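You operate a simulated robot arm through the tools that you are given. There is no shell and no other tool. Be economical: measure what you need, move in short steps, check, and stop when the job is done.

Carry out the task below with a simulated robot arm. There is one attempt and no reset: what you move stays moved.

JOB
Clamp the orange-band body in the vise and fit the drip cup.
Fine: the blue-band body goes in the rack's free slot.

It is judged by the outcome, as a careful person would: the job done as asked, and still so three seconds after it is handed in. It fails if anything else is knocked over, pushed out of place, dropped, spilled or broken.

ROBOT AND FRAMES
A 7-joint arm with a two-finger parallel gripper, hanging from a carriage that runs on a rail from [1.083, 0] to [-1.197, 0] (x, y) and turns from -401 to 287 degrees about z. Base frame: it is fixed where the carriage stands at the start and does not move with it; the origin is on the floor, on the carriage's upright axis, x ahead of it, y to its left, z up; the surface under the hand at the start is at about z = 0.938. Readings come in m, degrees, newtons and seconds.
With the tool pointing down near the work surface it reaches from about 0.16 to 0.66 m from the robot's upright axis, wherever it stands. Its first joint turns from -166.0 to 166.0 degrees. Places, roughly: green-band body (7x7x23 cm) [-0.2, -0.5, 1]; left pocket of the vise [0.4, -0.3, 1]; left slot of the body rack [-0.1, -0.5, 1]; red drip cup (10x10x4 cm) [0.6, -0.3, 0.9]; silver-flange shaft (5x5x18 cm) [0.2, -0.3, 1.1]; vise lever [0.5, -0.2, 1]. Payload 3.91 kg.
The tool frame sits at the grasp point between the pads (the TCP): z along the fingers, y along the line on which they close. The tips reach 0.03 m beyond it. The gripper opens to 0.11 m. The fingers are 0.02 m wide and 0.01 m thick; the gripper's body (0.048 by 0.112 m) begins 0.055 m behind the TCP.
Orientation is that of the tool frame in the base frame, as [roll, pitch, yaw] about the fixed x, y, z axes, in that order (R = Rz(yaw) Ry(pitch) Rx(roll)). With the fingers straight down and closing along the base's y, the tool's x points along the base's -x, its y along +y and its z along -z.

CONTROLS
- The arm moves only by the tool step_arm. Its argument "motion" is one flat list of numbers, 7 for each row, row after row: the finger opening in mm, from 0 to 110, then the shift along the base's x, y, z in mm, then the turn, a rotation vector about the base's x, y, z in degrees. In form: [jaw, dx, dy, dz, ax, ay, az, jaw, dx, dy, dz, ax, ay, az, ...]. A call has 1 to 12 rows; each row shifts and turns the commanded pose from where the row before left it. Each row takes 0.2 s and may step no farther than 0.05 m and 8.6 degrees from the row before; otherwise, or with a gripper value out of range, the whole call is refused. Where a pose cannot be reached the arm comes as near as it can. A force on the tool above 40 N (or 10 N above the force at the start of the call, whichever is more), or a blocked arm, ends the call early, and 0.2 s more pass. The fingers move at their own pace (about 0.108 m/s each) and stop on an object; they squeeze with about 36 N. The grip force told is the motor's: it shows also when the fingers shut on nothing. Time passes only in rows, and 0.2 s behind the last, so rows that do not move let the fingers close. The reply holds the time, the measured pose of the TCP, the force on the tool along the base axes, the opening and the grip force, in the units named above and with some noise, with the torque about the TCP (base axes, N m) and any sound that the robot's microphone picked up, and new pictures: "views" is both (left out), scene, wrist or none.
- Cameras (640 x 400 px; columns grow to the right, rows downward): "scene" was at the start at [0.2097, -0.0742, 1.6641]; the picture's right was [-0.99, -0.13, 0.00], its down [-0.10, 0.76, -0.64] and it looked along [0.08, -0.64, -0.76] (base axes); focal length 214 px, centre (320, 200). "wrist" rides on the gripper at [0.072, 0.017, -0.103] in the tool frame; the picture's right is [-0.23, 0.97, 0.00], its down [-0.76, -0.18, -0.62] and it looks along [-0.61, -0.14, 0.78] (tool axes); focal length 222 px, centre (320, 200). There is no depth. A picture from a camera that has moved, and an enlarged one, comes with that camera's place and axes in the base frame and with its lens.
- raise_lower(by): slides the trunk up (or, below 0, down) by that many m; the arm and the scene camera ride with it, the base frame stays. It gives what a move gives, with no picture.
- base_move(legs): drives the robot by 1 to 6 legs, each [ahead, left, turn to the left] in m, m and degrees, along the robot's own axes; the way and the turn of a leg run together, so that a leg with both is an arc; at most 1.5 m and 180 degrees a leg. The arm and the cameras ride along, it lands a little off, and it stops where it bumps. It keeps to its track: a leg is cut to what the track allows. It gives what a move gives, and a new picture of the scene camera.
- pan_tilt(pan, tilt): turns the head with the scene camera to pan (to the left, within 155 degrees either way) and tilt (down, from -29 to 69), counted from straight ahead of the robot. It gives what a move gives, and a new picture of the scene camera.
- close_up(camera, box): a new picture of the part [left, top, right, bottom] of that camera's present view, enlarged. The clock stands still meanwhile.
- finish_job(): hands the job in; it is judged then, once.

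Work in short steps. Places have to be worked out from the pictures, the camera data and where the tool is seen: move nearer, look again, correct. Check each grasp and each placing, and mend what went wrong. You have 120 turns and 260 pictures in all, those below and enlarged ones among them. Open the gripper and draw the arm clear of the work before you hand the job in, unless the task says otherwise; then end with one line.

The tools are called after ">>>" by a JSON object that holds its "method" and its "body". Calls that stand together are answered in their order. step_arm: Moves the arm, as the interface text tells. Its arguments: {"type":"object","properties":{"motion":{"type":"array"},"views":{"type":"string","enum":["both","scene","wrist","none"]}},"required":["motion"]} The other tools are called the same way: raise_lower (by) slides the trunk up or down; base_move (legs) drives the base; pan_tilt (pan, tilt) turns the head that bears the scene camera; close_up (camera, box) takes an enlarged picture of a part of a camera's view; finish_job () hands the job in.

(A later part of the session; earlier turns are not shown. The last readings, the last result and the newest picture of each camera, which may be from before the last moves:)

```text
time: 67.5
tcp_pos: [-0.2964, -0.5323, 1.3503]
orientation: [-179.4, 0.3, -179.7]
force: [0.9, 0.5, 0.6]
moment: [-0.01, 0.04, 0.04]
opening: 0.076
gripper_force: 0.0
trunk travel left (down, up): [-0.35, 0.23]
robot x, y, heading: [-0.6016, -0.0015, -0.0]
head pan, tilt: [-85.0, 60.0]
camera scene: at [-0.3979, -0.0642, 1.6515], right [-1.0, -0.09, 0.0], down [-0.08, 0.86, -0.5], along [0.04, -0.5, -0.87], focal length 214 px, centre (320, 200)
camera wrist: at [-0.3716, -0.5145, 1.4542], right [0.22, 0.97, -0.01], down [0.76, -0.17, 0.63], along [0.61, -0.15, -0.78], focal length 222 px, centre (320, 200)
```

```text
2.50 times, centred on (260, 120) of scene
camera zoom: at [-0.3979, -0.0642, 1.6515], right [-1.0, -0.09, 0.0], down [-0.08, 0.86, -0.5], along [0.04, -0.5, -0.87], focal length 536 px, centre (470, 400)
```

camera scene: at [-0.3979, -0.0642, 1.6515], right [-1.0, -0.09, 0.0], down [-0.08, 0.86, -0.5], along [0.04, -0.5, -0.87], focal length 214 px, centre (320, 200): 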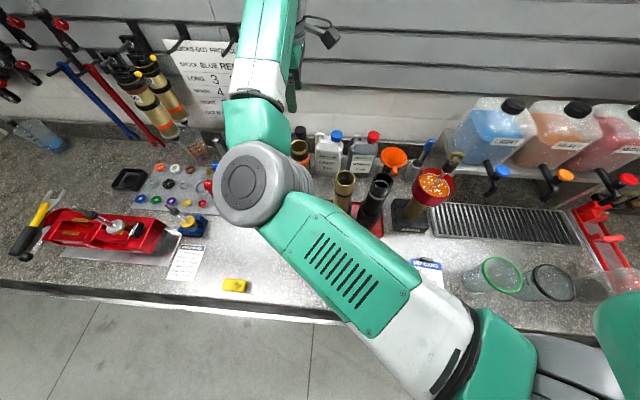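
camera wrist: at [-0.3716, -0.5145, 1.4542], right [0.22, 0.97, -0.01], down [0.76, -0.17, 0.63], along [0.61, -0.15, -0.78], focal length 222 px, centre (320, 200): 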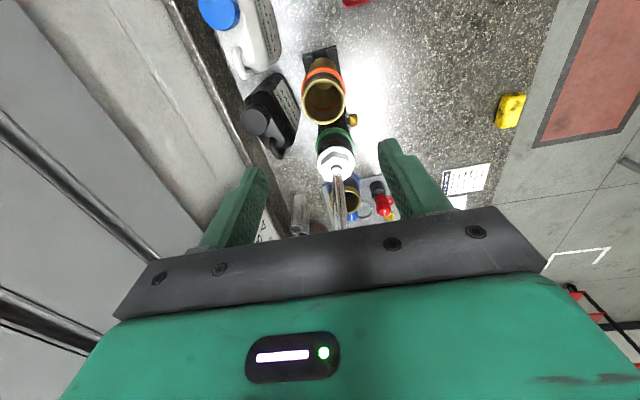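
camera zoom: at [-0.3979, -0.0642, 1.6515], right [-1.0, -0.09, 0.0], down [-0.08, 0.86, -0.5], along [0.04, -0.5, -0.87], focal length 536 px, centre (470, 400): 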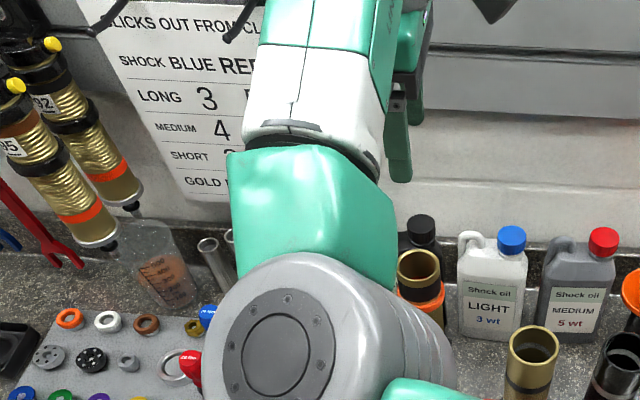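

The wrist will pass near the green shaft's eyelet (x≈-0.21), so I tilt the hand 8° about the jaw axis toward -x for clearance and descend in stages.

>>> {"method": "step_arm", "body": {"motion": [76, 0, 0, 0, 0, -8, 0, 76, 0, 0, -30, 0, 0, 0, 76, 0, 0, -30, 0, 0, 0, 76, 0, 0, -30, 0, 0, 0]}}

>>> {"method": "close_up", "body": {"camera": "scene", "box": [200, 20, 360, 180]}}

```text
time: 68.5
tcp_pos: [-0.2974, -0.5324, 1.2616]
orientation: [-179.3, 8.3, -179.7]
force: [0.2, -0.6, 1.0]
moment: [0.01, 0.02, -0.01]
opening: 0.0762
gripper_force: 0.1
trunk travel left (down, up): [-0.35, 0.23]
robot x, y, heading: [-0.6049, 0.001, -0.1]
head pan, tilt: [-85.0, 60.0]
camera scene: at [-0.3979, -0.0641, 1.6515], right [-1.0, -0.09, 0.0], down [-0.08, 0.86, -0.5], along [0.04, -0.5, -0.87], focal length 214 px, centre (320, 200)
camera wrist: at [-0.3854, -0.5142, 1.3537], right [0.22, 0.97, 0.02], down [0.66, -0.17, 0.73], along [0.71, -0.15, -0.69], focal length 222 px, centre (320, 200)
```

scene: 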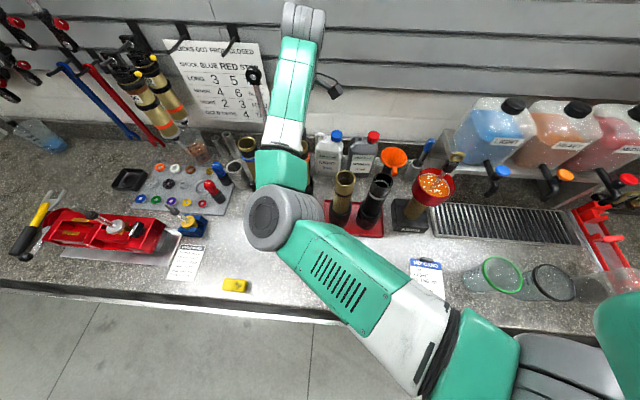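
wrist: 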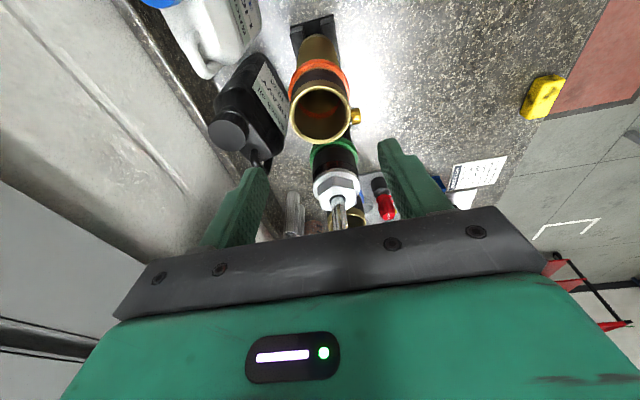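

```text
2.50 times, centred on (280, 100) of scene
camera zoom: at [-0.3979, -0.0641, 1.6515], right [-1.0, -0.09, 0.0], down [-0.08, 0.86, -0.5], along [0.04, -0.5, -0.87], focal length 536 px, centre (420, 450)
```

zoom: 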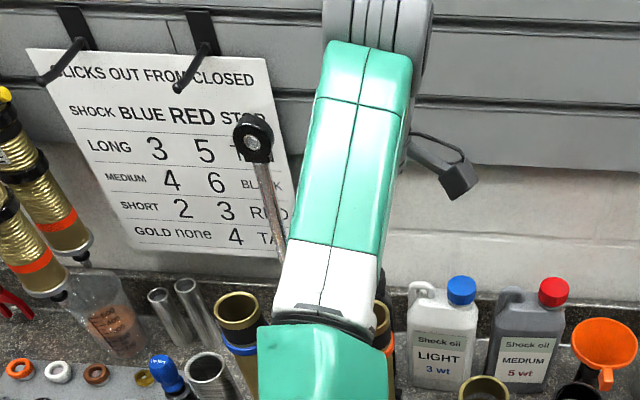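

The eyelet has a clear gap to the wrist. I descend the rest to the collar at z≈1.123.

>>> {"method": "step_arm", "body": {"motion": [76, 0, 0, -35, 0, 0, 0, 76, 0, 0, -35, 0, 0, 0, 76, 0, 0, -35, 0, 0, 0, 76, 0, 0, -33, 0, 0, 0, 76, 0, 0, 0, 0, 0, 0]}}

>>> {"method": "close_up", "body": {"camera": "scene", "box": [200, 20, 360, 200]}}

```text
time: 69.7
tcp_pos: [-0.2964, -0.5293, 1.1225]
orientation: [-179.4, 8.3, -179.7]
force: [-0.5, -0.2, 0.2]
moment: [0.01, 0.02, 0.01]
opening: 0.076
gripper_force: 0.1
trunk travel left (down, up): [-0.35, 0.23]
robot x, y, heading: [-0.6032, -0.0009, 0.1]
head pan, tilt: [-85.0, 60.0]
camera scene: at [-0.398, -0.064, 1.6514], right [-1.0, -0.09, 0.0], down [-0.08, 0.86, -0.5], along [0.04, -0.5, -0.87], focal length 214 px, centre (320, 200)
camera wrist: at [-0.3853, -0.5131, 1.2159], right [0.22, 0.97, 0.02], down [0.66, -0.17, 0.73], along [0.71, -0.15, -0.69], focal length 222 px, centre (320, 200)
```

scene: 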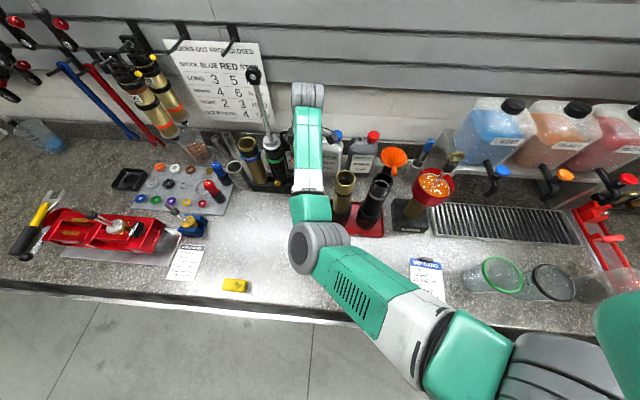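
wrist: 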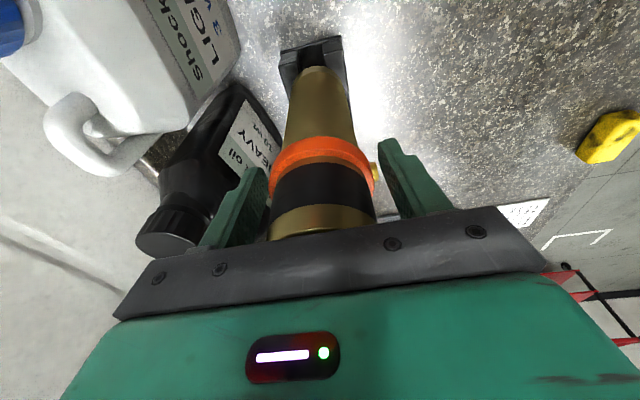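

```text
2.22 times, centred on (280, 110) of scene
camera zoom: at [-0.398, -0.064, 1.6514], right [-1.0, -0.09, 0.0], down [-0.08, 0.86, -0.5], along [0.04, -0.5, -0.87], focal length 477 px, centre (409, 400)
```

zoom: 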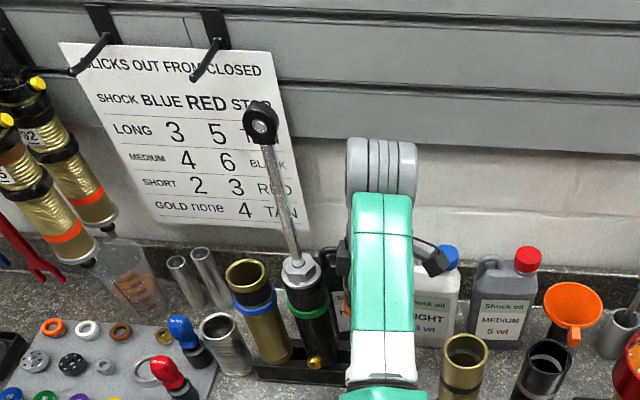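

Good clearance everywhere, and the orange collar is between the fingers. I close.

>>> {"method": "step_arm", "body": {"motion": [0, 0, 0, 0, 0, 0, 0, 0, 0, 0, 0, 0, 0, 0, 0, 0, 0, 0, 0, 0, 0], "views": "none"}}

>>> {"method": "step_arm", "body": {"motion": [0, 0, 0, 10, 0, 0, 0, 0, 0, 0, 20, 0, 0, 0, 0, 0, 0, 20, 0, 0, 0, 0, 0, 0, 20, 0, 0, 0, 0, 0, 0, 0, 0, 0, 0]}}

```text
time: 70.5
tcp_pos: [-0.2975, -0.5301, 1.1233]
orientation: [-179.4, 8.2, -179.6]
force: [0.8, 0.2, 0.6]
moment: [-0.07, -0.11, -0.04]
opening: 0.0609
gripper_force: 36.2
trunk travel left (down, up): [-0.35, 0.23]
robot x, y, heading: [-0.6012, 0.0009, -0.3]
head pan, tilt: [-85.0, 60.0]
```

```text
time: 71.7
tcp_pos: [-0.2982, -0.5307, 1.1933]
orientation: [-179.5, 8.2, -179.7]
force: [0.7, 0.0, -3.7]
moment: [0.02, 0.02, 0.05]
opening: 0.0608
gripper_force: 36.0
trunk travel left (down, up): [-0.35, 0.23]
robot x, y, heading: [-0.6055, 0.0013, -0.1]
head pan, tilt: [-85.0, 60.0]
camera scene: at [-0.398, -0.064, 1.6513], right [-1.0, -0.09, 0.0], down [-0.08, 0.86, -0.5], along [0.04, -0.5, -0.87], focal length 214 px, centre (320, 200)
camera wrist: at [-0.3857, -0.5129, 1.2858], right [0.22, 0.97, 0.02], down [0.67, -0.17, 0.73], along [0.71, -0.15, -0.69], focal length 222 px, centre (320, 200)
```

scene: 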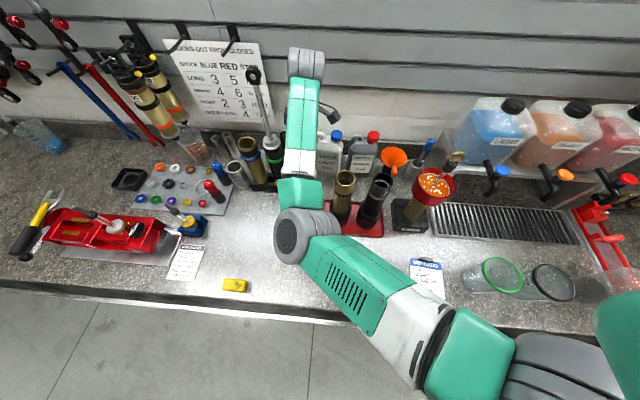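
wrist: 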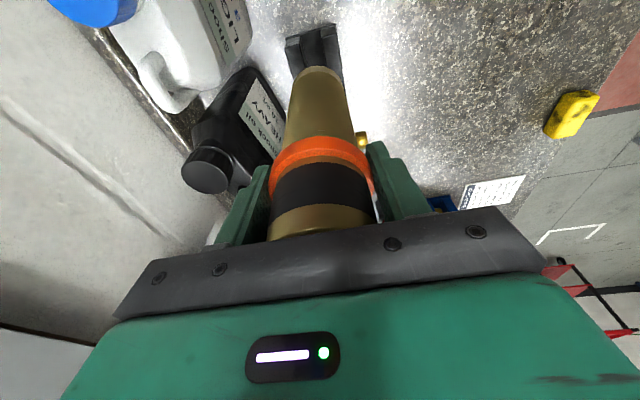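

Orange body is lifted. I raise it well clear, bring it forward, and drive toward the vise.

>>> {"method": "step_arm", "body": {"motion": [0, 0, 0, 45, 0, 0, 0, 0, 0, 0, 45, 0, 0, 0, 0, 0, 0, 45, 0, 0, 0, 0, 0, 0, 45, 0, 0, 0, 0, 0, 25, 40, 0, 0, 0, 0, 0, 25, 40, 0, 0, 0, 0, 0, 40, 10, 0, 0, 0, 0, 0, 40, 0, 0, 0, 0, 0, 0, 20, 0, 0, 0, 0], "views": "wrist"}}

>>> {"method": "base_move", "body": {"legs": [[0.68, 0, 0]]}}

```text
time: 73.7
tcp_pos: [-0.2979, -0.3806, 1.4631]
orientation: [-179.4, 8.2, -179.7]
force: [0.1, -0.2, -3.7]
moment: [0.03, 0.03, 0.01]
opening: 0.0609
gripper_force: 35.9
trunk travel left (down, up): [-0.35, 0.23]
robot x, y, heading: [-0.6069, 0.0017, 0.1]
head pan, tilt: [-85.0, 60.0]
camera wrist: at [-0.385, -0.3641, 1.5557], right [0.22, 0.97, 0.02], down [0.67, -0.17, 0.73], along [0.71, -0.15, -0.69], focal length 222 px, centre (320, 200)
```

wrist: 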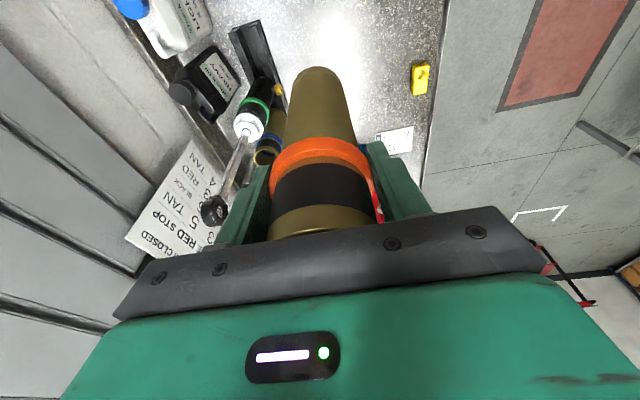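

```text
time: 77.4
tcp_pos: [0.3835, -0.3805, 1.4635]
orientation: [-179.4, 8.1, -179.8]
force: [0.0, 0.3, -4.3]
moment: [0.0, -0.02, 0.0]
opening: 0.0609
gripper_force: 36.3
trunk travel left (down, up): [-0.35, 0.23]
robot x, y, heading: [0.08, 0.0029, -0.4]
head pan, tilt: [-85.0, 60.0]
camera scene: at [0.283, -0.0643, 1.6513], right [-1.0, -0.09, 0.0], down [-0.07, 0.86, -0.5], along [0.04, -0.5, -0.87], focal length 214 px, centre (320, 200)
```

scene: 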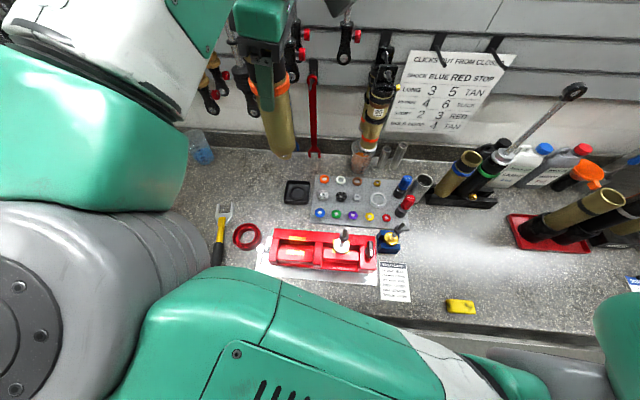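

I zoom into the open vise pocket to see the target gap.

>>> {"method": "close_up", "body": {"camera": "scene", "box": [250, 215, 390, 290]}}

>>> {"method": "close_up", "body": {"camera": "scene", "box": [230, 60, 320, 170]}}

```text
4.57 times, centred on (320, 252) of scene
camera zoom: at [0.283, -0.0643, 1.6513], right [-1.0, -0.09, 0.0], down [-0.07, 0.86, -0.5], along [0.04, -0.5, -0.87], focal length 980 px, centre (320, -40)
```

zoom: 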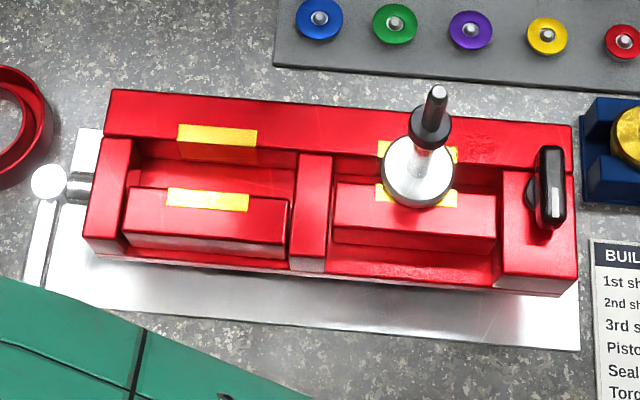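

```text
3.64 times, centred on (275, 115) of scene
camera zoom: at [0.283, -0.0643, 1.6513], right [-1.0, -0.09, 0.0], down [-0.07, 0.86, -0.5], along [0.04, -0.5, -0.87], focal length 780 px, centre (484, 509)
```

zoom: 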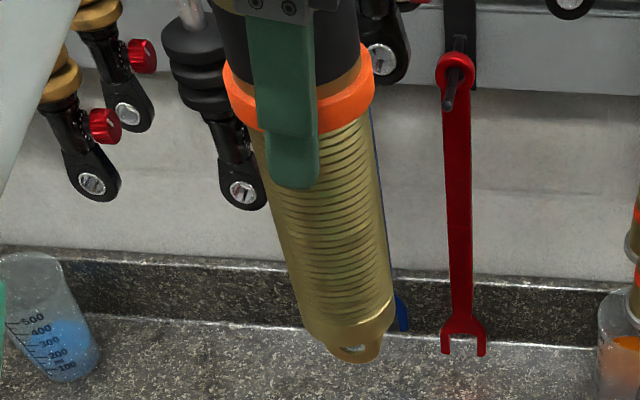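

The pocket gap is open. Target pose mirrors where the blue stood: (0.367, about -0.261), 4 mm off the fixed back jaw. I move above and lower to z≈1.26.

>>> {"method": "step_arm", "body": {"motion": [0, -6, 40, 0, 0, 0, 0, 0, -6, 40, 0, 0, 0, 0, 0, -4.5, 39.5, 0, 0, 0, 0, 0, 0, 0, -45, 0, 0, 0, 0, 0, 0, -45, 0, 0, 0, 0, 0, 0, -45, 0, 0, 0, 0, 0, 0, -45, 0, 0, 0, 0, 0, 0, -20, 0, 0, 0, 0, 0, 0, 0, 0, 0, 0]}}

>>> {"method": "close_up", "body": {"camera": "scene", "box": [230, 190, 370, 290]}}

>>> {"method": "close_up", "body": {"camera": "wrist", "box": [220, 30, 420, 180]}}

```text
time: 79.4
tcp_pos: [0.3672, -0.262, 1.2622]
orientation: [-179.4, 8.2, -179.8]
force: [0.1, -0.1, -3.8]
moment: [0.02, 0.04, 0.03]
opening: 0.0611
gripper_force: 35.6
trunk travel left (down, up): [-0.35, 0.23]
robot x, y, heading: [0.078, 0.0025, -0.1]
head pan, tilt: [-85.0, 60.0]
camera scene: at [0.283, -0.0643, 1.6513], right [-1.0, -0.09, 0.0], down [-0.07, 0.86, -0.5], along [0.04, -0.5, -0.87], focal length 214 px, centre (320, 200)
camera wrist: at [0.2789, -0.2451, 1.3552], right [0.22, 0.97, 0.02], down [0.66, -0.17, 0.73], along [0.71, -0.15, -0.69], focal length 222 px, centre (320, 200)
```

scene: 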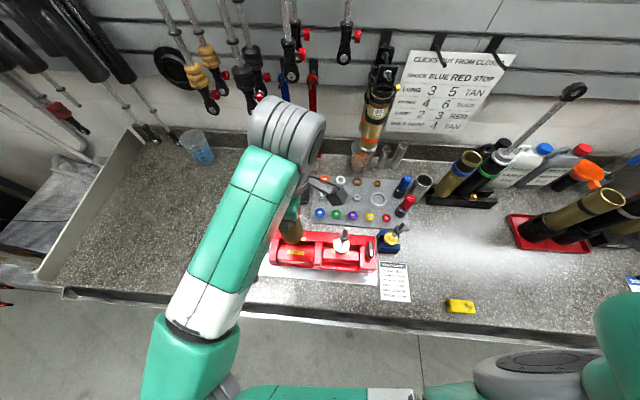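
wrist: 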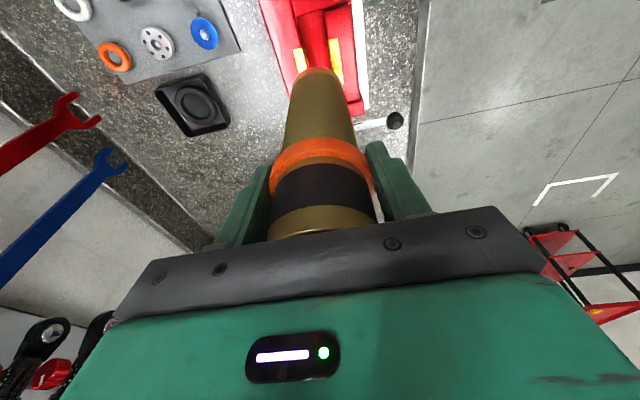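

```text
4.00 times, centred on (300, 240) of scene
camera zoom: at [0.283, -0.0643, 1.6513], right [-1.0, -0.09, 0.0], down [-0.07, 0.86, -0.5], along [0.04, -0.5, -0.87], focal length 858 px, centre (400, 40)
```

zoom: 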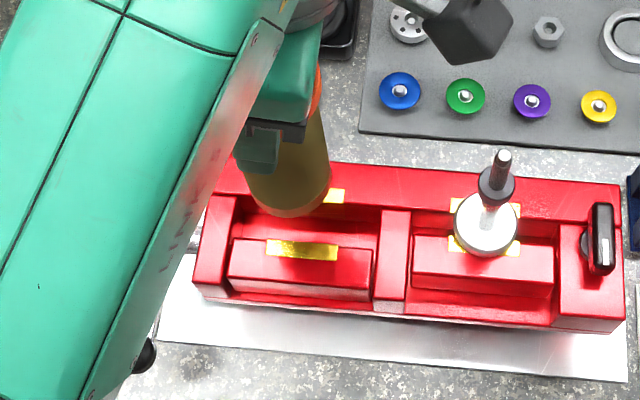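

```text
2.67 times, centred on (320, 105) of wrist
camera zoom: at [0.2789, -0.2451, 1.3552], right [0.22, 0.97, 0.02], down [0.66, -0.17, 0.73], along [0.71, -0.15, -0.69], focal length 592 px, centre (320, 453)
```

zoom: 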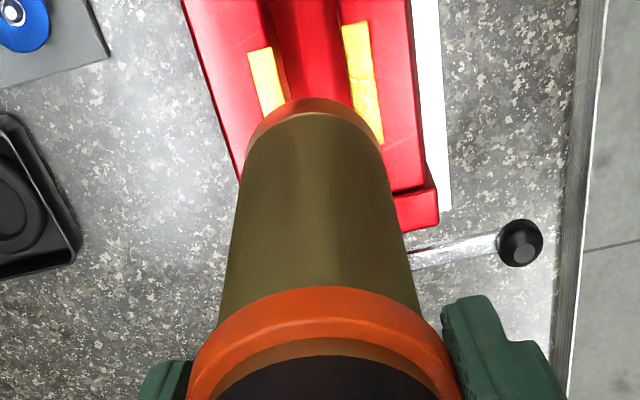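

The lug is centred over the gap by the wrist view. I lower gently toward the seat.

>>> {"method": "step_arm", "body": {"motion": [0, 0, 0, -20, 0, 0, 0, 0, 0, 0, -15, 0, 0, 0, 0, 0, 0, -10, 0, 0, 0, 0, 0, 0, -8, 0, 0, 0, 0, 0, 0, 0, 0, 0, 0], "views": "none"}}

```text
time: 80.6
tcp_pos: [0.3675, -0.2617, 1.2102]
orientation: [-179.4, 8.3, -179.8]
force: [-0.5, 0.4, -4.7]
moment: [-0.02, 0.03, -0.01]
opening: 0.0609
gripper_force: 36.0
trunk travel left (down, up): [-0.35, 0.23]
robot x, y, heading: [0.0775, -0.0003, -0.1]
head pan, tilt: [-85.0, 60.0]
```

>>> {"method": "step_arm", "body": {"motion": [0, 0, 0, -5, 0, 0, 0, 0, 0, 0, -5, 0, 0, 0, 0, 0, 0, -4, 0, 0, 0, 0, 0, 0, 0, 0, 0, 0], "views": "none"}}

>>> {"method": "close_up", "body": {"camera": "scene", "box": [230, 190, 370, 290]}}

```text
time: 81.6
tcp_pos: [0.3674, -0.2625, 1.1959]
orientation: [-179.4, 8.3, -179.8]
force: [0.8, 0.3, -4.9]
moment: [-0.02, -0.03, 0.0]
opening: 0.0612
gripper_force: 36.1
trunk travel left (down, up): [-0.35, 0.23]
robot x, y, heading: [0.0774, -0.0014, -0.1]
head pan, tilt: [-85.0, 60.0]
```

```text
4.00 times, centred on (300, 240) of scene
camera zoom: at [0.283, -0.0643, 1.6513], right [-1.0, -0.09, 0.0], down [-0.07, 0.86, -0.5], along [0.04, -0.5, -0.87], focal length 858 px, centre (400, 40)
```

zoom: 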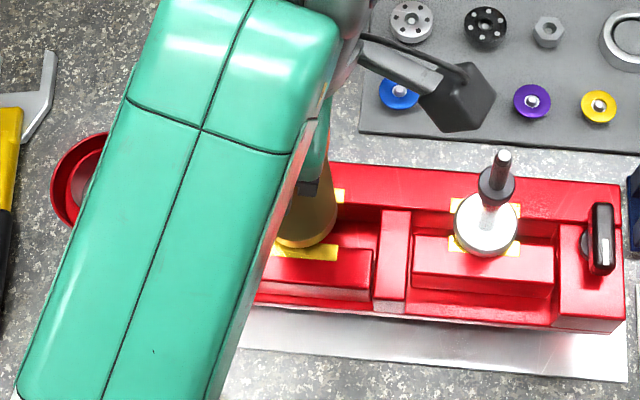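

Nearly seated; I continue in 4 mm steps until contact.

>>> {"method": "step_arm", "body": {"motion": [0, 0, 0, -4, 0, 0, 0, 0, 0, 0, -3, 0, 0, 0, 0, 0, 0, 0, 0, 0, 0], "views": "none"}}

```text
time: 82.4
tcp_pos: [0.367, -0.262, 1.1915]
orientation: [-179.3, 8.2, -179.9]
force: [-6.1, 3.7, 21.6]
moment: [0.38, 0.44, -0.07]
opening: 0.0609
gripper_force: 35.9
trunk travel left (down, up): [-0.35, 0.23]
robot x, y, heading: [0.0744, 0.0003, -0.3]
head pan, tilt: [-85.0, 60.0]
```

Seated (contact at ≈1.192). I relieve the load, nudge 3 mm toward the fixed jaw, then release and rise.

>>> {"method": "step_arm", "body": {"motion": [0, 0, 0, 2.5, 0, 0, 0, 0, 0, -3, 0, 0, 0, 0, 0, 0, 0, 0, 0, 0, 0], "views": "none"}}

>>> {"method": "step_arm", "body": {"motion": [80, 0, 0, 0, 0, 0, 0, 90, 0, 0, 0, 0, 0, 0, 110, 0, 0, 30, 0, 0, 0, 110, 0, 0, 45, 0, 0, 0, 110, 0, 0, 45, 0, 0, 0, 110, 0, 0, 45, 0, 8, 0]}}

>>> {"method": "close_up", "body": {"camera": "wrist", "box": [220, 30, 420, 180]}}

```text
time: 83.2
tcp_pos: [0.3675, -0.2654, 1.1909]
orientation: [-179.3, 8.2, -179.7]
force: [-1.1, -0.7, -4.3]
moment: [-0.01, -0.01, -0.02]
opening: 0.061
gripper_force: 36.3
trunk travel left (down, up): [-0.35, 0.23]
robot x, y, heading: [0.078, 0.003, -0.0]
head pan, tilt: [-85.0, 60.0]
```

```text
time: 84.6
tcp_pos: [0.3655, -0.2662, 1.3568]
orientation: [-179.4, 0.2, -179.8]
force: [-0.2, -0.5, 0.0]
moment: [0.01, 0.0, -0.01]
opening: 0.1097
gripper_force: 0.0
trunk travel left (down, up): [-0.35, 0.23]
robot x, y, heading: [0.0761, -0.0018, -0.3]
head pan, tilt: [-85.0, 60.0]
camera scene: at [0.283, -0.0644, 1.6513], right [-1.0, -0.09, 0.0], down [-0.07, 0.86, -0.5], along [0.04, -0.5, -0.87], focal length 214 px, centre (320, 200)
camera wrist: at [0.2932, -0.2484, 1.4608], right [0.22, 0.97, -0.01], down [0.76, -0.17, 0.63], along [0.61, -0.15, -0.78], focal length 222 px, centre (320, 200)
```

scene: 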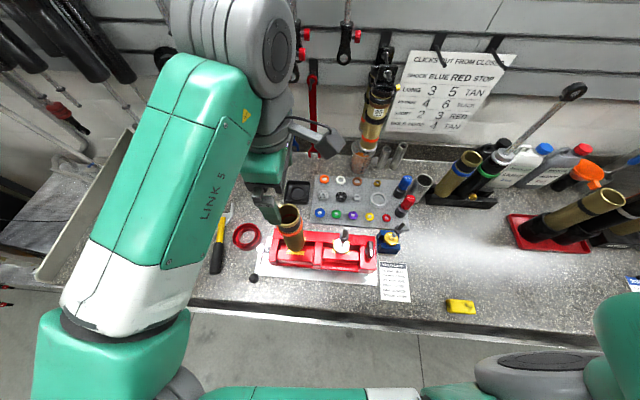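
wrist: 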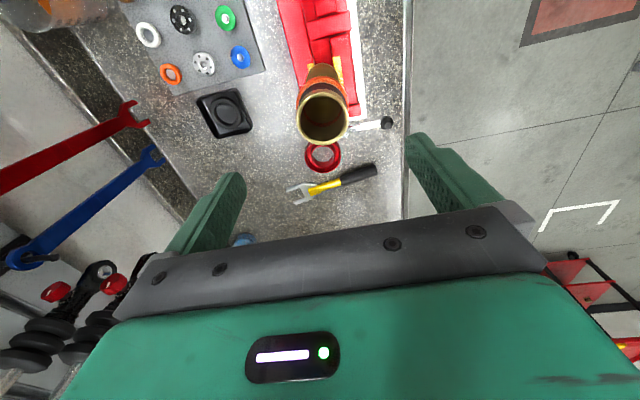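

```text
2.67 times, centred on (320, 105) of wrist
camera zoom: at [0.2932, -0.2484, 1.4608], right [0.22, 0.97, -0.01], down [0.76, -0.17, 0.63], along [0.61, -0.15, -0.78], focal length 592 px, centre (320, 453)
```

zoom: 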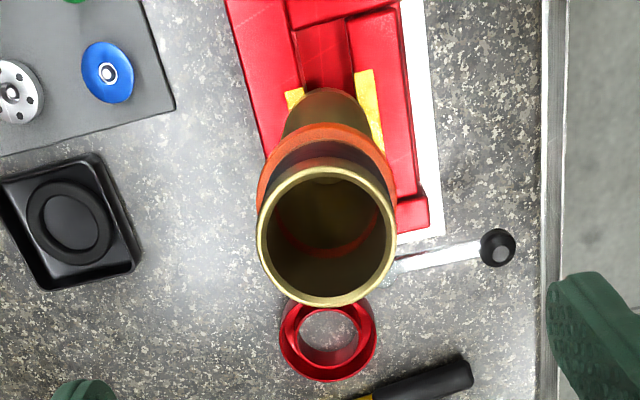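

The orange body stands upright in the pocket. Now I go to the lever ball at (0.475, -0.157, 1.033) with yaw 90 to swing it closed.

>>> {"method": "step_arm", "body": {"motion": [110, 10, 10, 0, 0, 0, -8.2, 110, 10, 10, 0, 0, 0, -8.2, 110, 10, 10, 0, 0, 0, -8.2, 110, 10, 10, 0, 0, 0, -8.2, 110, 10, 10, 0, 0, 0, -8.2, 110, 10, 10, 0, 0, 0, -8.2, 100, 10, 10, 0, 0, 0, -8.2, 90, 10, 10, 0, 0, 0, -8.2, 80, 10, 10, 0, 0, 0, -8.2, 70, 10, 10, 0, 0, 0, -8.2, 60, 10, 9, 0, 0, 0, -8.2]}}

>>> {"method": "close_up", "body": {"camera": "wrist", "box": [220, 30, 420, 180]}}

```text
time: 87.0
tcp_pos: [0.4776, -0.1567, 1.357]
orientation: [-179.5, 0.3, 89.8]
force: [-0.3, -0.5, -0.4]
moment: [0.03, 0.0, 0.0]
opening: 0.0599
gripper_force: 0.0
trunk travel left (down, up): [-0.35, 0.23]
robot x, y, heading: [0.0803, -0.0005, -0.1]
head pan, tilt: [-85.0, 60.0]
camera scene: at [0.2831, -0.0645, 1.6514], right [-1.0, -0.09, 0.0], down [-0.07, 0.86, -0.5], along [0.04, -0.5, -0.87], focal length 214 px, centre (320, 200)
camera wrist: at [0.4941, -0.0844, 1.4601], right [0.97, -0.23, -0.01], down [-0.17, -0.76, 0.63], along [-0.15, -0.61, -0.78], focal length 222 px, centre (320, 200)
```

scene: 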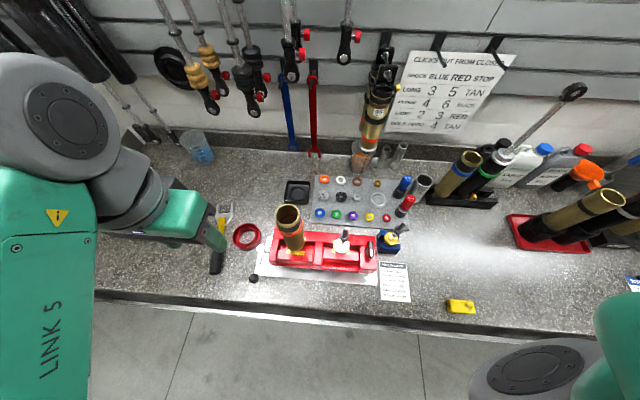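
wrist: 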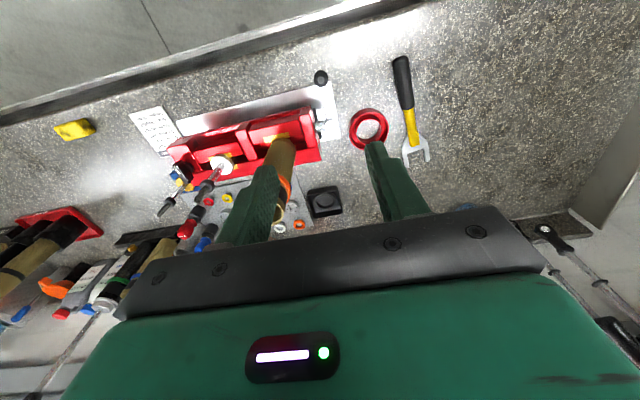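

```text
2.67 times, centred on (320, 105) of wrist
camera zoom: at [0.4941, -0.0844, 1.4601], right [0.97, -0.23, -0.01], down [-0.17, -0.76, 0.63], along [-0.15, -0.61, -0.78], focal length 592 px, centre (320, 453)
```

zoom: 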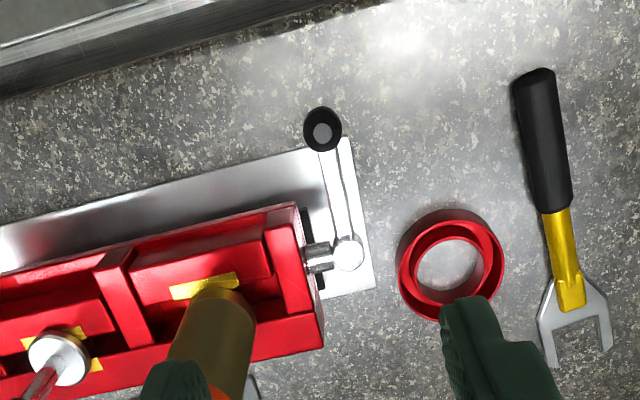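

Ball at (0.474, -0.158). I descend onto it and close.

>>> {"method": "step_arm", "body": {"motion": [60, -3, -1, -40, 0, 0, 0, 60, 0, 0, -45, 0, 0, 0, 60, 0, 0, -45, 0, 0, 0, 60, 0, 0, -45, 0, 0, 0, 60, 0, 0, -45, 0, 0, 0, 60, 0, 0, -45, 0, 0, 0, 60, 0, 0, -45, 0, 0, 0, 60, 0, 0, -14, 0, 0, 0, 60, 0, 0, 0, 0, 0, 0], "views": "wrist"}}

>>> {"method": "step_arm", "body": {"motion": [0, 0, 0, 0, 0, 0, 0, 0, 0, 0, 0, 0, 0, 0, 0, 0, 0, 0, 0, 0, 0], "views": "wrist"}}

```text
time: 89.0
tcp_pos: [0.4743, -0.1565, 1.0327]
orientation: [-179.4, 0.2, 90.1]
force: [-0.1, 0.2, -0.6]
moment: [-0.01, 0.03, 0.0]
opening: 0.0598
gripper_force: 0.0
trunk travel left (down, up): [-0.35, 0.23]
robot x, y, heading: [0.0734, -0.0012, -0.1]
head pan, tilt: [-85.0, 60.0]
camera wrist: at [0.4905, -0.0835, 1.1363], right [0.97, -0.23, -0.01], down [-0.17, -0.76, 0.63], along [-0.15, -0.61, -0.78], focal length 222 px, centre (320, 200)
```

wrist: 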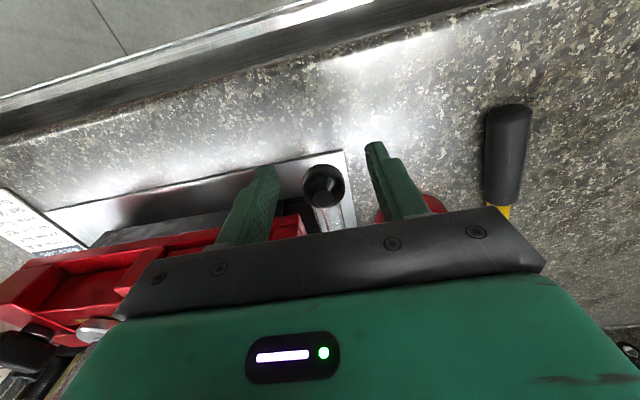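

```text
time: 89.8
tcp_pos: [0.4744, -0.1564, 1.0328]
orientation: [-179.5, 0.2, 90.0]
force: [8.2, -1.0, -10.4]
moment: [-0.19, -0.08, 0.15]
opening: 0.0253
gripper_force: 45.6
trunk travel left (down, up): [-0.35, 0.23]
robot x, y, heading: [0.0778, -0.0009, -0.0]
head pan, tilt: [-85.0, 60.0]
camera wrist: at [0.4914, -0.0834, 1.1367], right [0.97, -0.23, -0.01], down [-0.17, -0.76, 0.63], along [-0.15, -0.61, -0.78], focal length 222 px, centre (320, 200)
```

wrist: 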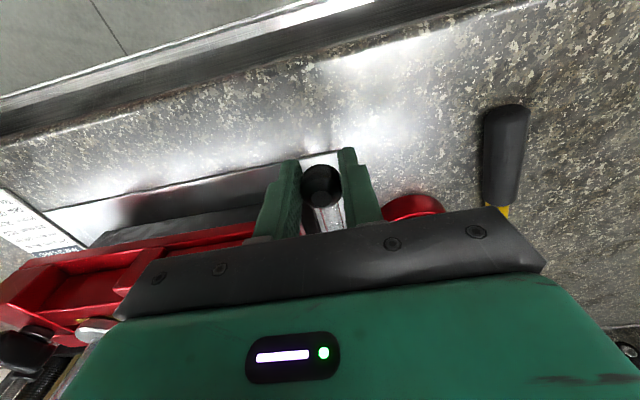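

Gripped. I swing the lever back along the same arc, first half.

>>> {"method": "step_arm", "body": {"motion": [0, 9.2, -1, 0, 0, 0, -8, 0, 12.4, -2.6, 0, 0, 0, -8, 0, 11.8, -4.3, 0, 0, 0, -8, 0, 11.2, -5.9, 0, 0, 0, -8, 0, 10.2, -7.5, 0, 0, 0, -8, 0, 0, 0, 0, 0, 0, 0], "views": "none"}}

>>> {"method": "close_up", "body": {"camera": "scene", "box": [190, 190, 390, 300]}}

```text
time: 91.2
tcp_pos: [0.5323, -0.1771, 1.0333]
orientation: [-179.5, 0.1, 49.9]
force: [8.3, 11.1, 2.5]
moment: [0.71, -0.64, -0.08]
opening: 0.0253
gripper_force: 45.1
trunk travel left (down, up): [-0.35, 0.23]
robot x, y, heading: [0.0773, 0.0016, -0.1]
head pan, tilt: [-85.0, 60.0]
```

```text
3.20 times, centred on (290, 245) of scene
camera zoom: at [0.284, -0.0635, 1.6515], right [-1.0, -0.09, 0.0], down [-0.07, 0.86, -0.5], along [0.04, -0.5, -0.87], focal length 686 px, centre (416, 56)
```

zoom: 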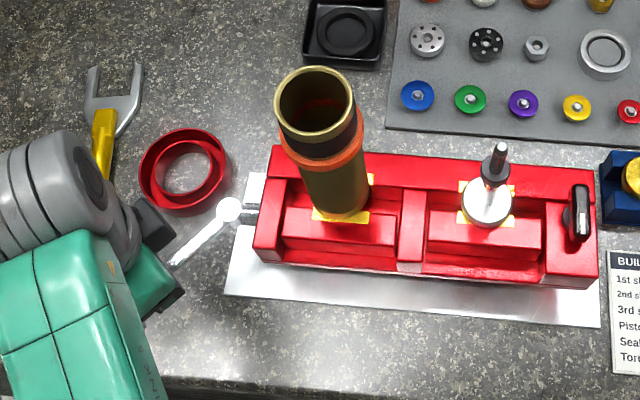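

The jaw is closing, and the body stays put. I continue the second half.

>>> {"method": "step_arm", "body": {"motion": [0, 8.5, -9.3, 0, 0, 0, -8, 0, 7.7, -10, 0, 0, 0, -8, 0, 6.3, -10.9, 0, 0, 0, -8, 0, 4.8, -11.7, 0, 0, 0, -8, 0, 2.5, -12, 0, 0, 0, -8, 0, 0, 0, 0, 0, 0, 0], "views": "none"}}

>>> {"method": "close_up", "body": {"camera": "scene", "box": [190, 190, 390, 300]}}

```text
time: 92.6
tcp_pos: [0.5625, -0.2322, 1.0327]
orientation: [-179.3, 0.1, 9.9]
force: [24.3, 0.3, -19.6]
moment: [-0.02, -0.46, 0.1]
opening: 0.025
gripper_force: 45.4
trunk travel left (down, up): [-0.35, 0.23]
robot x, y, heading: [0.0785, 0.001, -0.1]
head pan, tilt: [-85.0, 60.0]
```

```text
3.20 times, centred on (290, 245) of scene
camera zoom: at [0.2846, -0.0641, 1.6517], right [-1.0, -0.09, 0.0], down [-0.07, 0.86, -0.5], along [0.04, -0.5, -0.87], focal length 686 px, centre (416, 56)
```

zoom: 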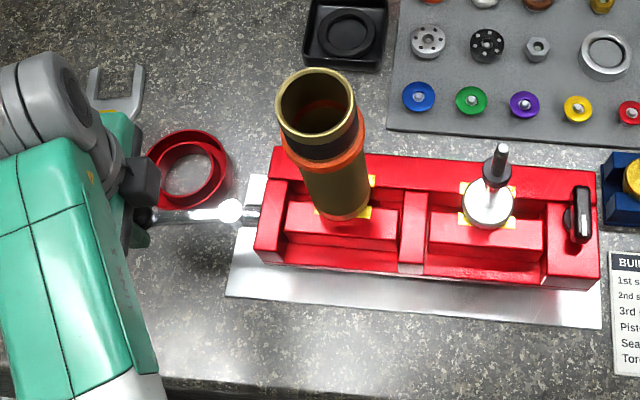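

Almost closed. I relax the radial load and push the last degrees to the closed stop.

>>> {"method": "step_arm", "body": {"motion": [0, 2, -6, 1, 0, 0, -5, 0, 1, -6, 0, 0, 0, -5, 0, 0, -3, 0, 0, 0, 0, 0, 0, 0, 0, 0, 0, 0], "views": "none"}}

>>> {"method": "close_up", "body": {"camera": "scene", "box": [190, 190, 390, 300]}}

```text
time: 93.6
tcp_pos: [0.5619, -0.2447, 1.0335]
orientation: [-179.2, 0.4, 0.0]
force: [5.4, 11.6, -3.7]
moment: [0.28, 0.02, -0.3]
opening: 0.0252
gripper_force: 45.2
trunk travel left (down, up): [-0.35, 0.23]
robot x, y, heading: [0.08, -0.0012, -0.4]
head pan, tilt: [-85.0, 60.0]
```

```text
3.20 times, centred on (290, 245) of scene
camera zoom: at [0.2834, -0.0634, 1.6517], right [-1.0, -0.09, 0.0], down [-0.07, 0.86, -0.5], along [0.04, -0.5, -0.87], focal length 686 px, centre (416, 56)
```

zoom: 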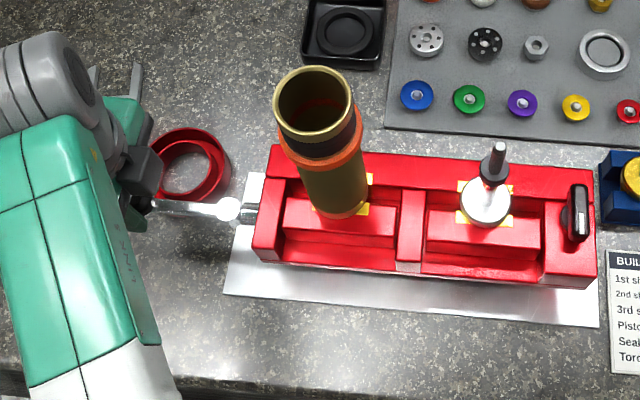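

Lever is back to its closed stop. I release, rise, and look at the cup and the clamp.

>>> {"method": "step_arm", "body": {"motion": [60, 0, 1, 0, 0, 0, 0, 60, 0, 0, 0, 0, 0, 0, 60, 0, 0, 40, 0, 0, 0, 80, 0, 0, 45, 0, 0, 0, 110, 0, 0, 45, 0, 0, 0, 110, 0, 0, 45, 0, 0, 0]}}

>>> {"method": "close_up", "body": {"camera": "wrist", "box": [290, 20, 430, 140]}}

>>> {"method": "close_up", "body": {"camera": "scene", "box": [210, 190, 350, 280]}}

```text
time: 95.0
tcp_pos: [0.5607, -0.2473, 1.2072]
orientation: [-179.4, 0.3, 0.0]
force: [-0.7, 0.5, -0.1]
moment: [-0.02, -0.02, 0.0]
opening: 0.1098
gripper_force: 0.0
trunk travel left (down, up): [-0.35, 0.23]
robot x, y, heading: [0.0775, -0.0019, -0.2]
head pan, tilt: [-85.0, 60.0]
camera scene: at [0.283, -0.0645, 1.6512], right [-1.0, -0.09, 0.0], down [-0.07, 0.86, -0.5], along [0.04, -0.5, -0.87], focal length 214 px, centre (320, 200)
camera wrist: at [0.6323, -0.2649, 1.3111], right [-0.23, -0.97, -0.01], down [-0.76, 0.17, 0.63], along [-0.61, 0.15, -0.78], focal length 222 px, centre (320, 200)
```

scene: 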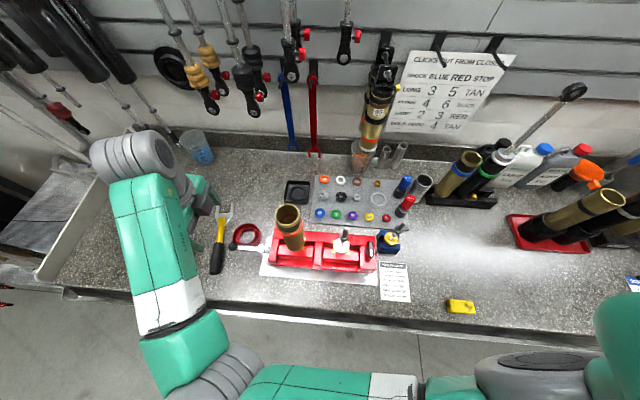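
wrist: 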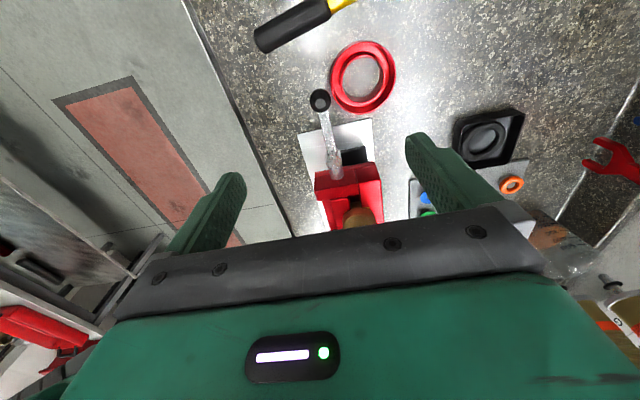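

```text
3.33 times, centred on (360, 80) of wrist
camera zoom: at [0.6323, -0.2649, 1.3111], right [-0.23, -0.97, -0.01], down [-0.76, 0.17, 0.63], along [-0.61, 0.15, -0.78], focal length 740 px, centre (187, 600)
```

zoom: 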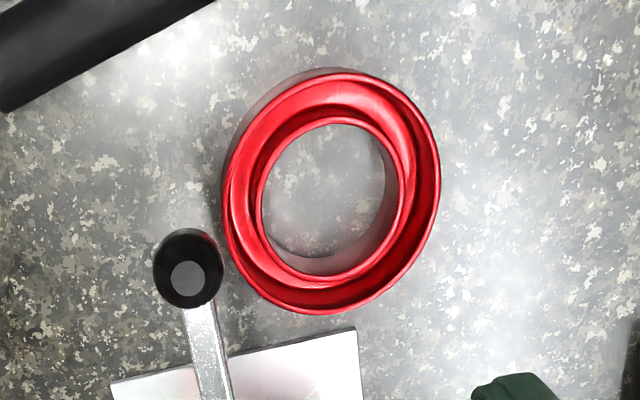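

```text
4.44 times, centred on (280, 235) of scene
camera zoom: at [0.283, -0.0645, 1.6512], right [-1.0, -0.09, 0.0], down [-0.07, 0.86, -0.5], along [0.04, -0.5, -0.87], focal length 953 px, centre (498, 44)
```

zoom: 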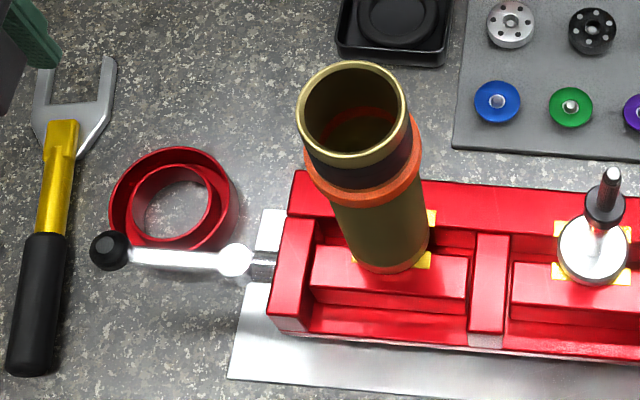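

Lever is in its original clamped position and the body is upright. The lever ball overhangs the cup's +y side, so I'll grip the cup along x (yaw 90). I rotate above it and look again.

>>> {"method": "step_arm", "body": {"motion": [110, 0, -5, 0, 0, 0, 8.2, 110, 0, -5, 0, 0, 0, 8.2, 110, 0, -5, 0, 0, 0, 8.2, 110, 0, -5, 0, 0, 0, 8.2, 110, 0, -5, 0, 0, 0, 8.2, 110, 0, -5, 0, 0, 0, 8.2, 110, 0, -5, 0, 0, 0, 8.2, 110, 0, -5, 0, 0, 0, 8.2, 110, 0, -5, 0, 0, 0, 8.2, 110, 0, -5, 0, 0, 0, 8.2, 110, 0, 0, 0, 0, 0, 8], "views": "none"}}

>>> {"method": "close_up", "body": {"camera": "wrist", "box": [200, 20, 440, 200]}}

>>> {"method": "close_up", "body": {"camera": "scene", "box": [190, 180, 350, 280]}}

```text
time: 97.4
tcp_pos: [0.5627, -0.296, 1.2093]
orientation: [-179.5, 0.3, 90.0]
force: [0.0, -0.1, -0.1]
moment: [-0.05, 0.02, 0.0]
opening: 0.1102
gripper_force: 0.0
trunk travel left (down, up): [-0.35, 0.23]
robot x, y, heading: [0.0787, 0.0024, -0.2]
head pan, tilt: [-85.0, 60.0]
```

```text
2.22 times, centred on (320, 110) of wrist
camera zoom: at [0.5783, -0.2246, 1.3124], right [0.97, -0.23, -0.01], down [-0.17, -0.76, 0.63], along [-0.15, -0.61, -0.78], focal length 494 px, centre (320, 400)
```

zoom: 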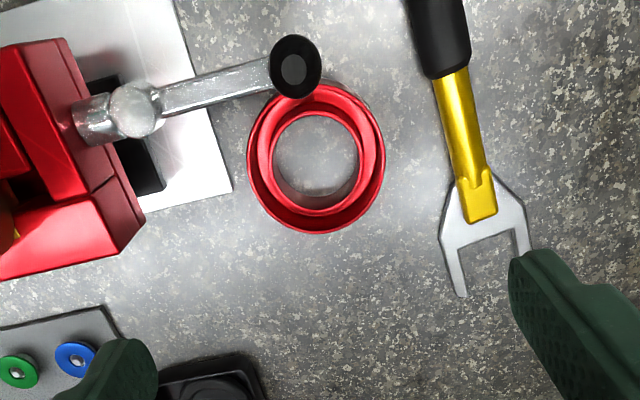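

```text
4.00 times, centred on (270, 230) of scene
camera zoom: at [0.2831, -0.0644, 1.6514], right [-1.0, -0.09, 0.0], down [-0.07, 0.86, -0.5], along [0.04, -0.5, -0.87], focal length 858 px, centre (520, 80)
```

zoom: 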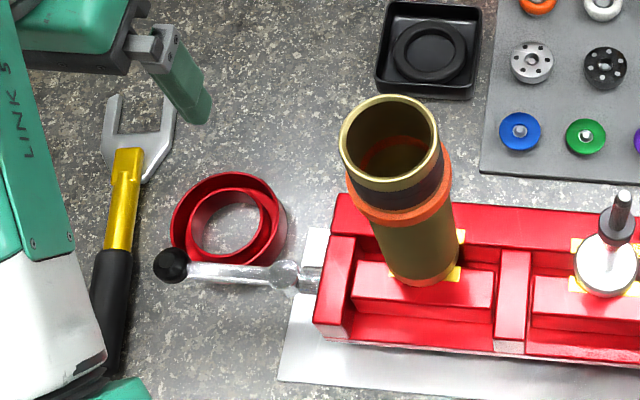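

The camera would hang right over the lever ball in this orientation, so I turn to yaw -90 (camera on the wall side) instead.

>>> {"method": "step_arm", "body": {"motion": [110, 0, 0, 20, 0, 0, -8.5, 110, 0, 0, 20, 0, 0, -8.5, 110, 0, 0, 0, 0, 0, -8.5, 110, 0, 0, 0, 0, 0, -8.5, 110, 0, 0, 0, 0, 0, -8.5, 110, 0, 0, 0, 0, 0, -8.5, 110, 0, 0, 0, 0, 0, -8.5, 110, 0, 0, 0, 0, 0, -8.5, 110, 0, 0, 0, 0, 0, -8.5, 110, 0, 0, 0, 0, 0, -8.5, 110, 0, 0, 0, 0, 0, -8.5, 110, 0, 0, 0, 0, 0, -8.5], "views": "none"}}

>>> {"method": "step_arm", "body": {"motion": [110, 0, 0, 0, 0, 0, -8.5, 110, 0, 0, 0, 0, 0, -8.5, 110, 0, 0, 0, 0, 0, -8.5, 110, 0, 0, 0, 0, 0, -8.5, 110, 0, 0, 0, 0, 0, -8.5, 110, 0, 0, 0, 0, 0, -8.5, 110, 0, 0, 0, 0, 0, -8.5, 110, 0, 0, 0, 0, 0, -8.5, 110, 0, 0, 0, 0, 0, -8.5, 110, -4, -2, 0, 0, 0, -1.5]}}

>>> {"method": "close_up", "body": {"camera": "wrist", "box": [200, 20, 440, 200]}}

```text
time: 100.0
tcp_pos: [0.5621, -0.2969, 1.2487]
orientation: [-179.5, 0.2, -12.2]
force: [0.2, -0.3, 0.6]
moment: [-0.03, -0.02, -0.01]
opening: 0.11
gripper_force: 0.1
trunk travel left (down, up): [-0.35, 0.23]
robot x, y, heading: [0.0778, 0.0016, -0.1]
head pan, tilt: [-85.0, 60.0]
```

```text
time: 102.2
tcp_pos: [0.5579, -0.2982, 1.2496]
orientation: [-179.5, 0.3, -67.3]
force: [0.1, -0.4, 0.4]
moment: [0.01, -0.02, -0.02]
opening: 0.1096
gripper_force: 0.0
out of reach, approached as far as the arm can: row 7, 8, 9
trunk travel left (down, up): [-0.35, 0.23]
robot x, y, heading: [0.0799, 0.0008, -0.1]
head pan, tilt: [-85.0, 60.0]
camera scene: at [0.2831, -0.0644, 1.6514], right [-1.0, -0.09, 0.0], down [-0.07, 0.86, -0.5], along [0.04, -0.5, -0.87], focal length 214 px, centre (320, 200)
camera wrist: at [0.5679, -0.3734, 1.3524], right [-0.99, -0.17, -0.01], down [-0.13, 0.77, 0.63], along [-0.1, 0.62, -0.78], focal length 222 px, centre (320, 200)
```

scene: 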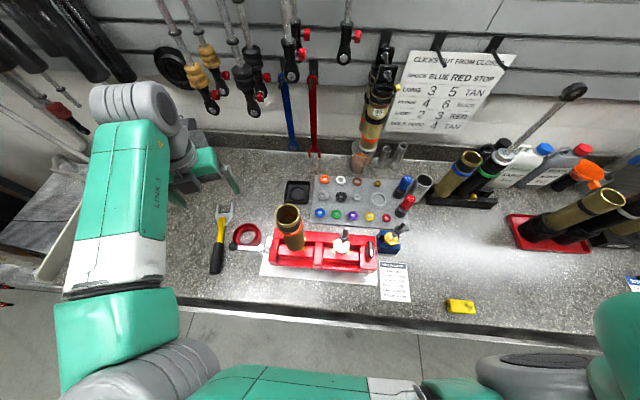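
wrist: 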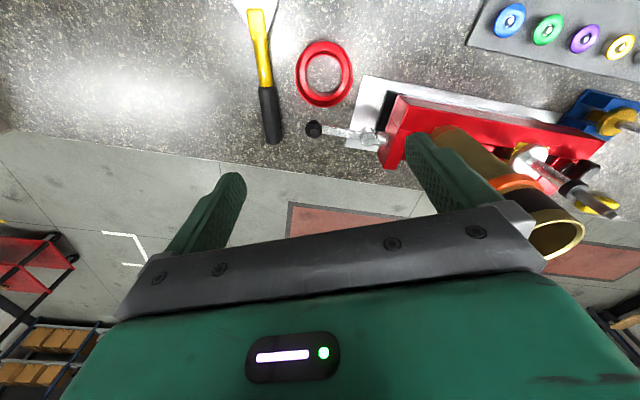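

```text
2.22 times, centred on (320, 110) of wrist
camera zoom: at [0.5679, -0.3734, 1.3524], right [-0.99, -0.17, -0.01], down [-0.13, 0.77, 0.63], along [-0.1, 0.62, -0.78], focal length 494 px, centre (320, 400)
```

zoom: 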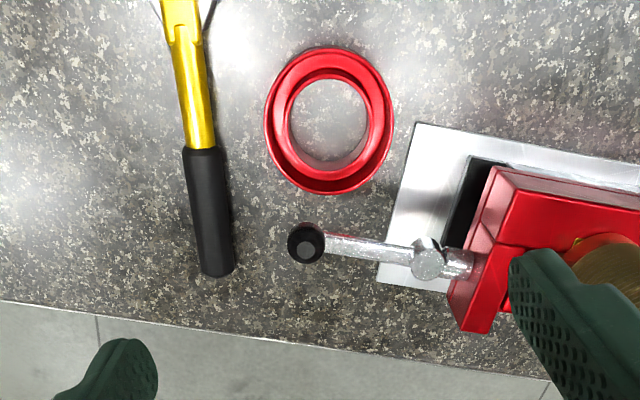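

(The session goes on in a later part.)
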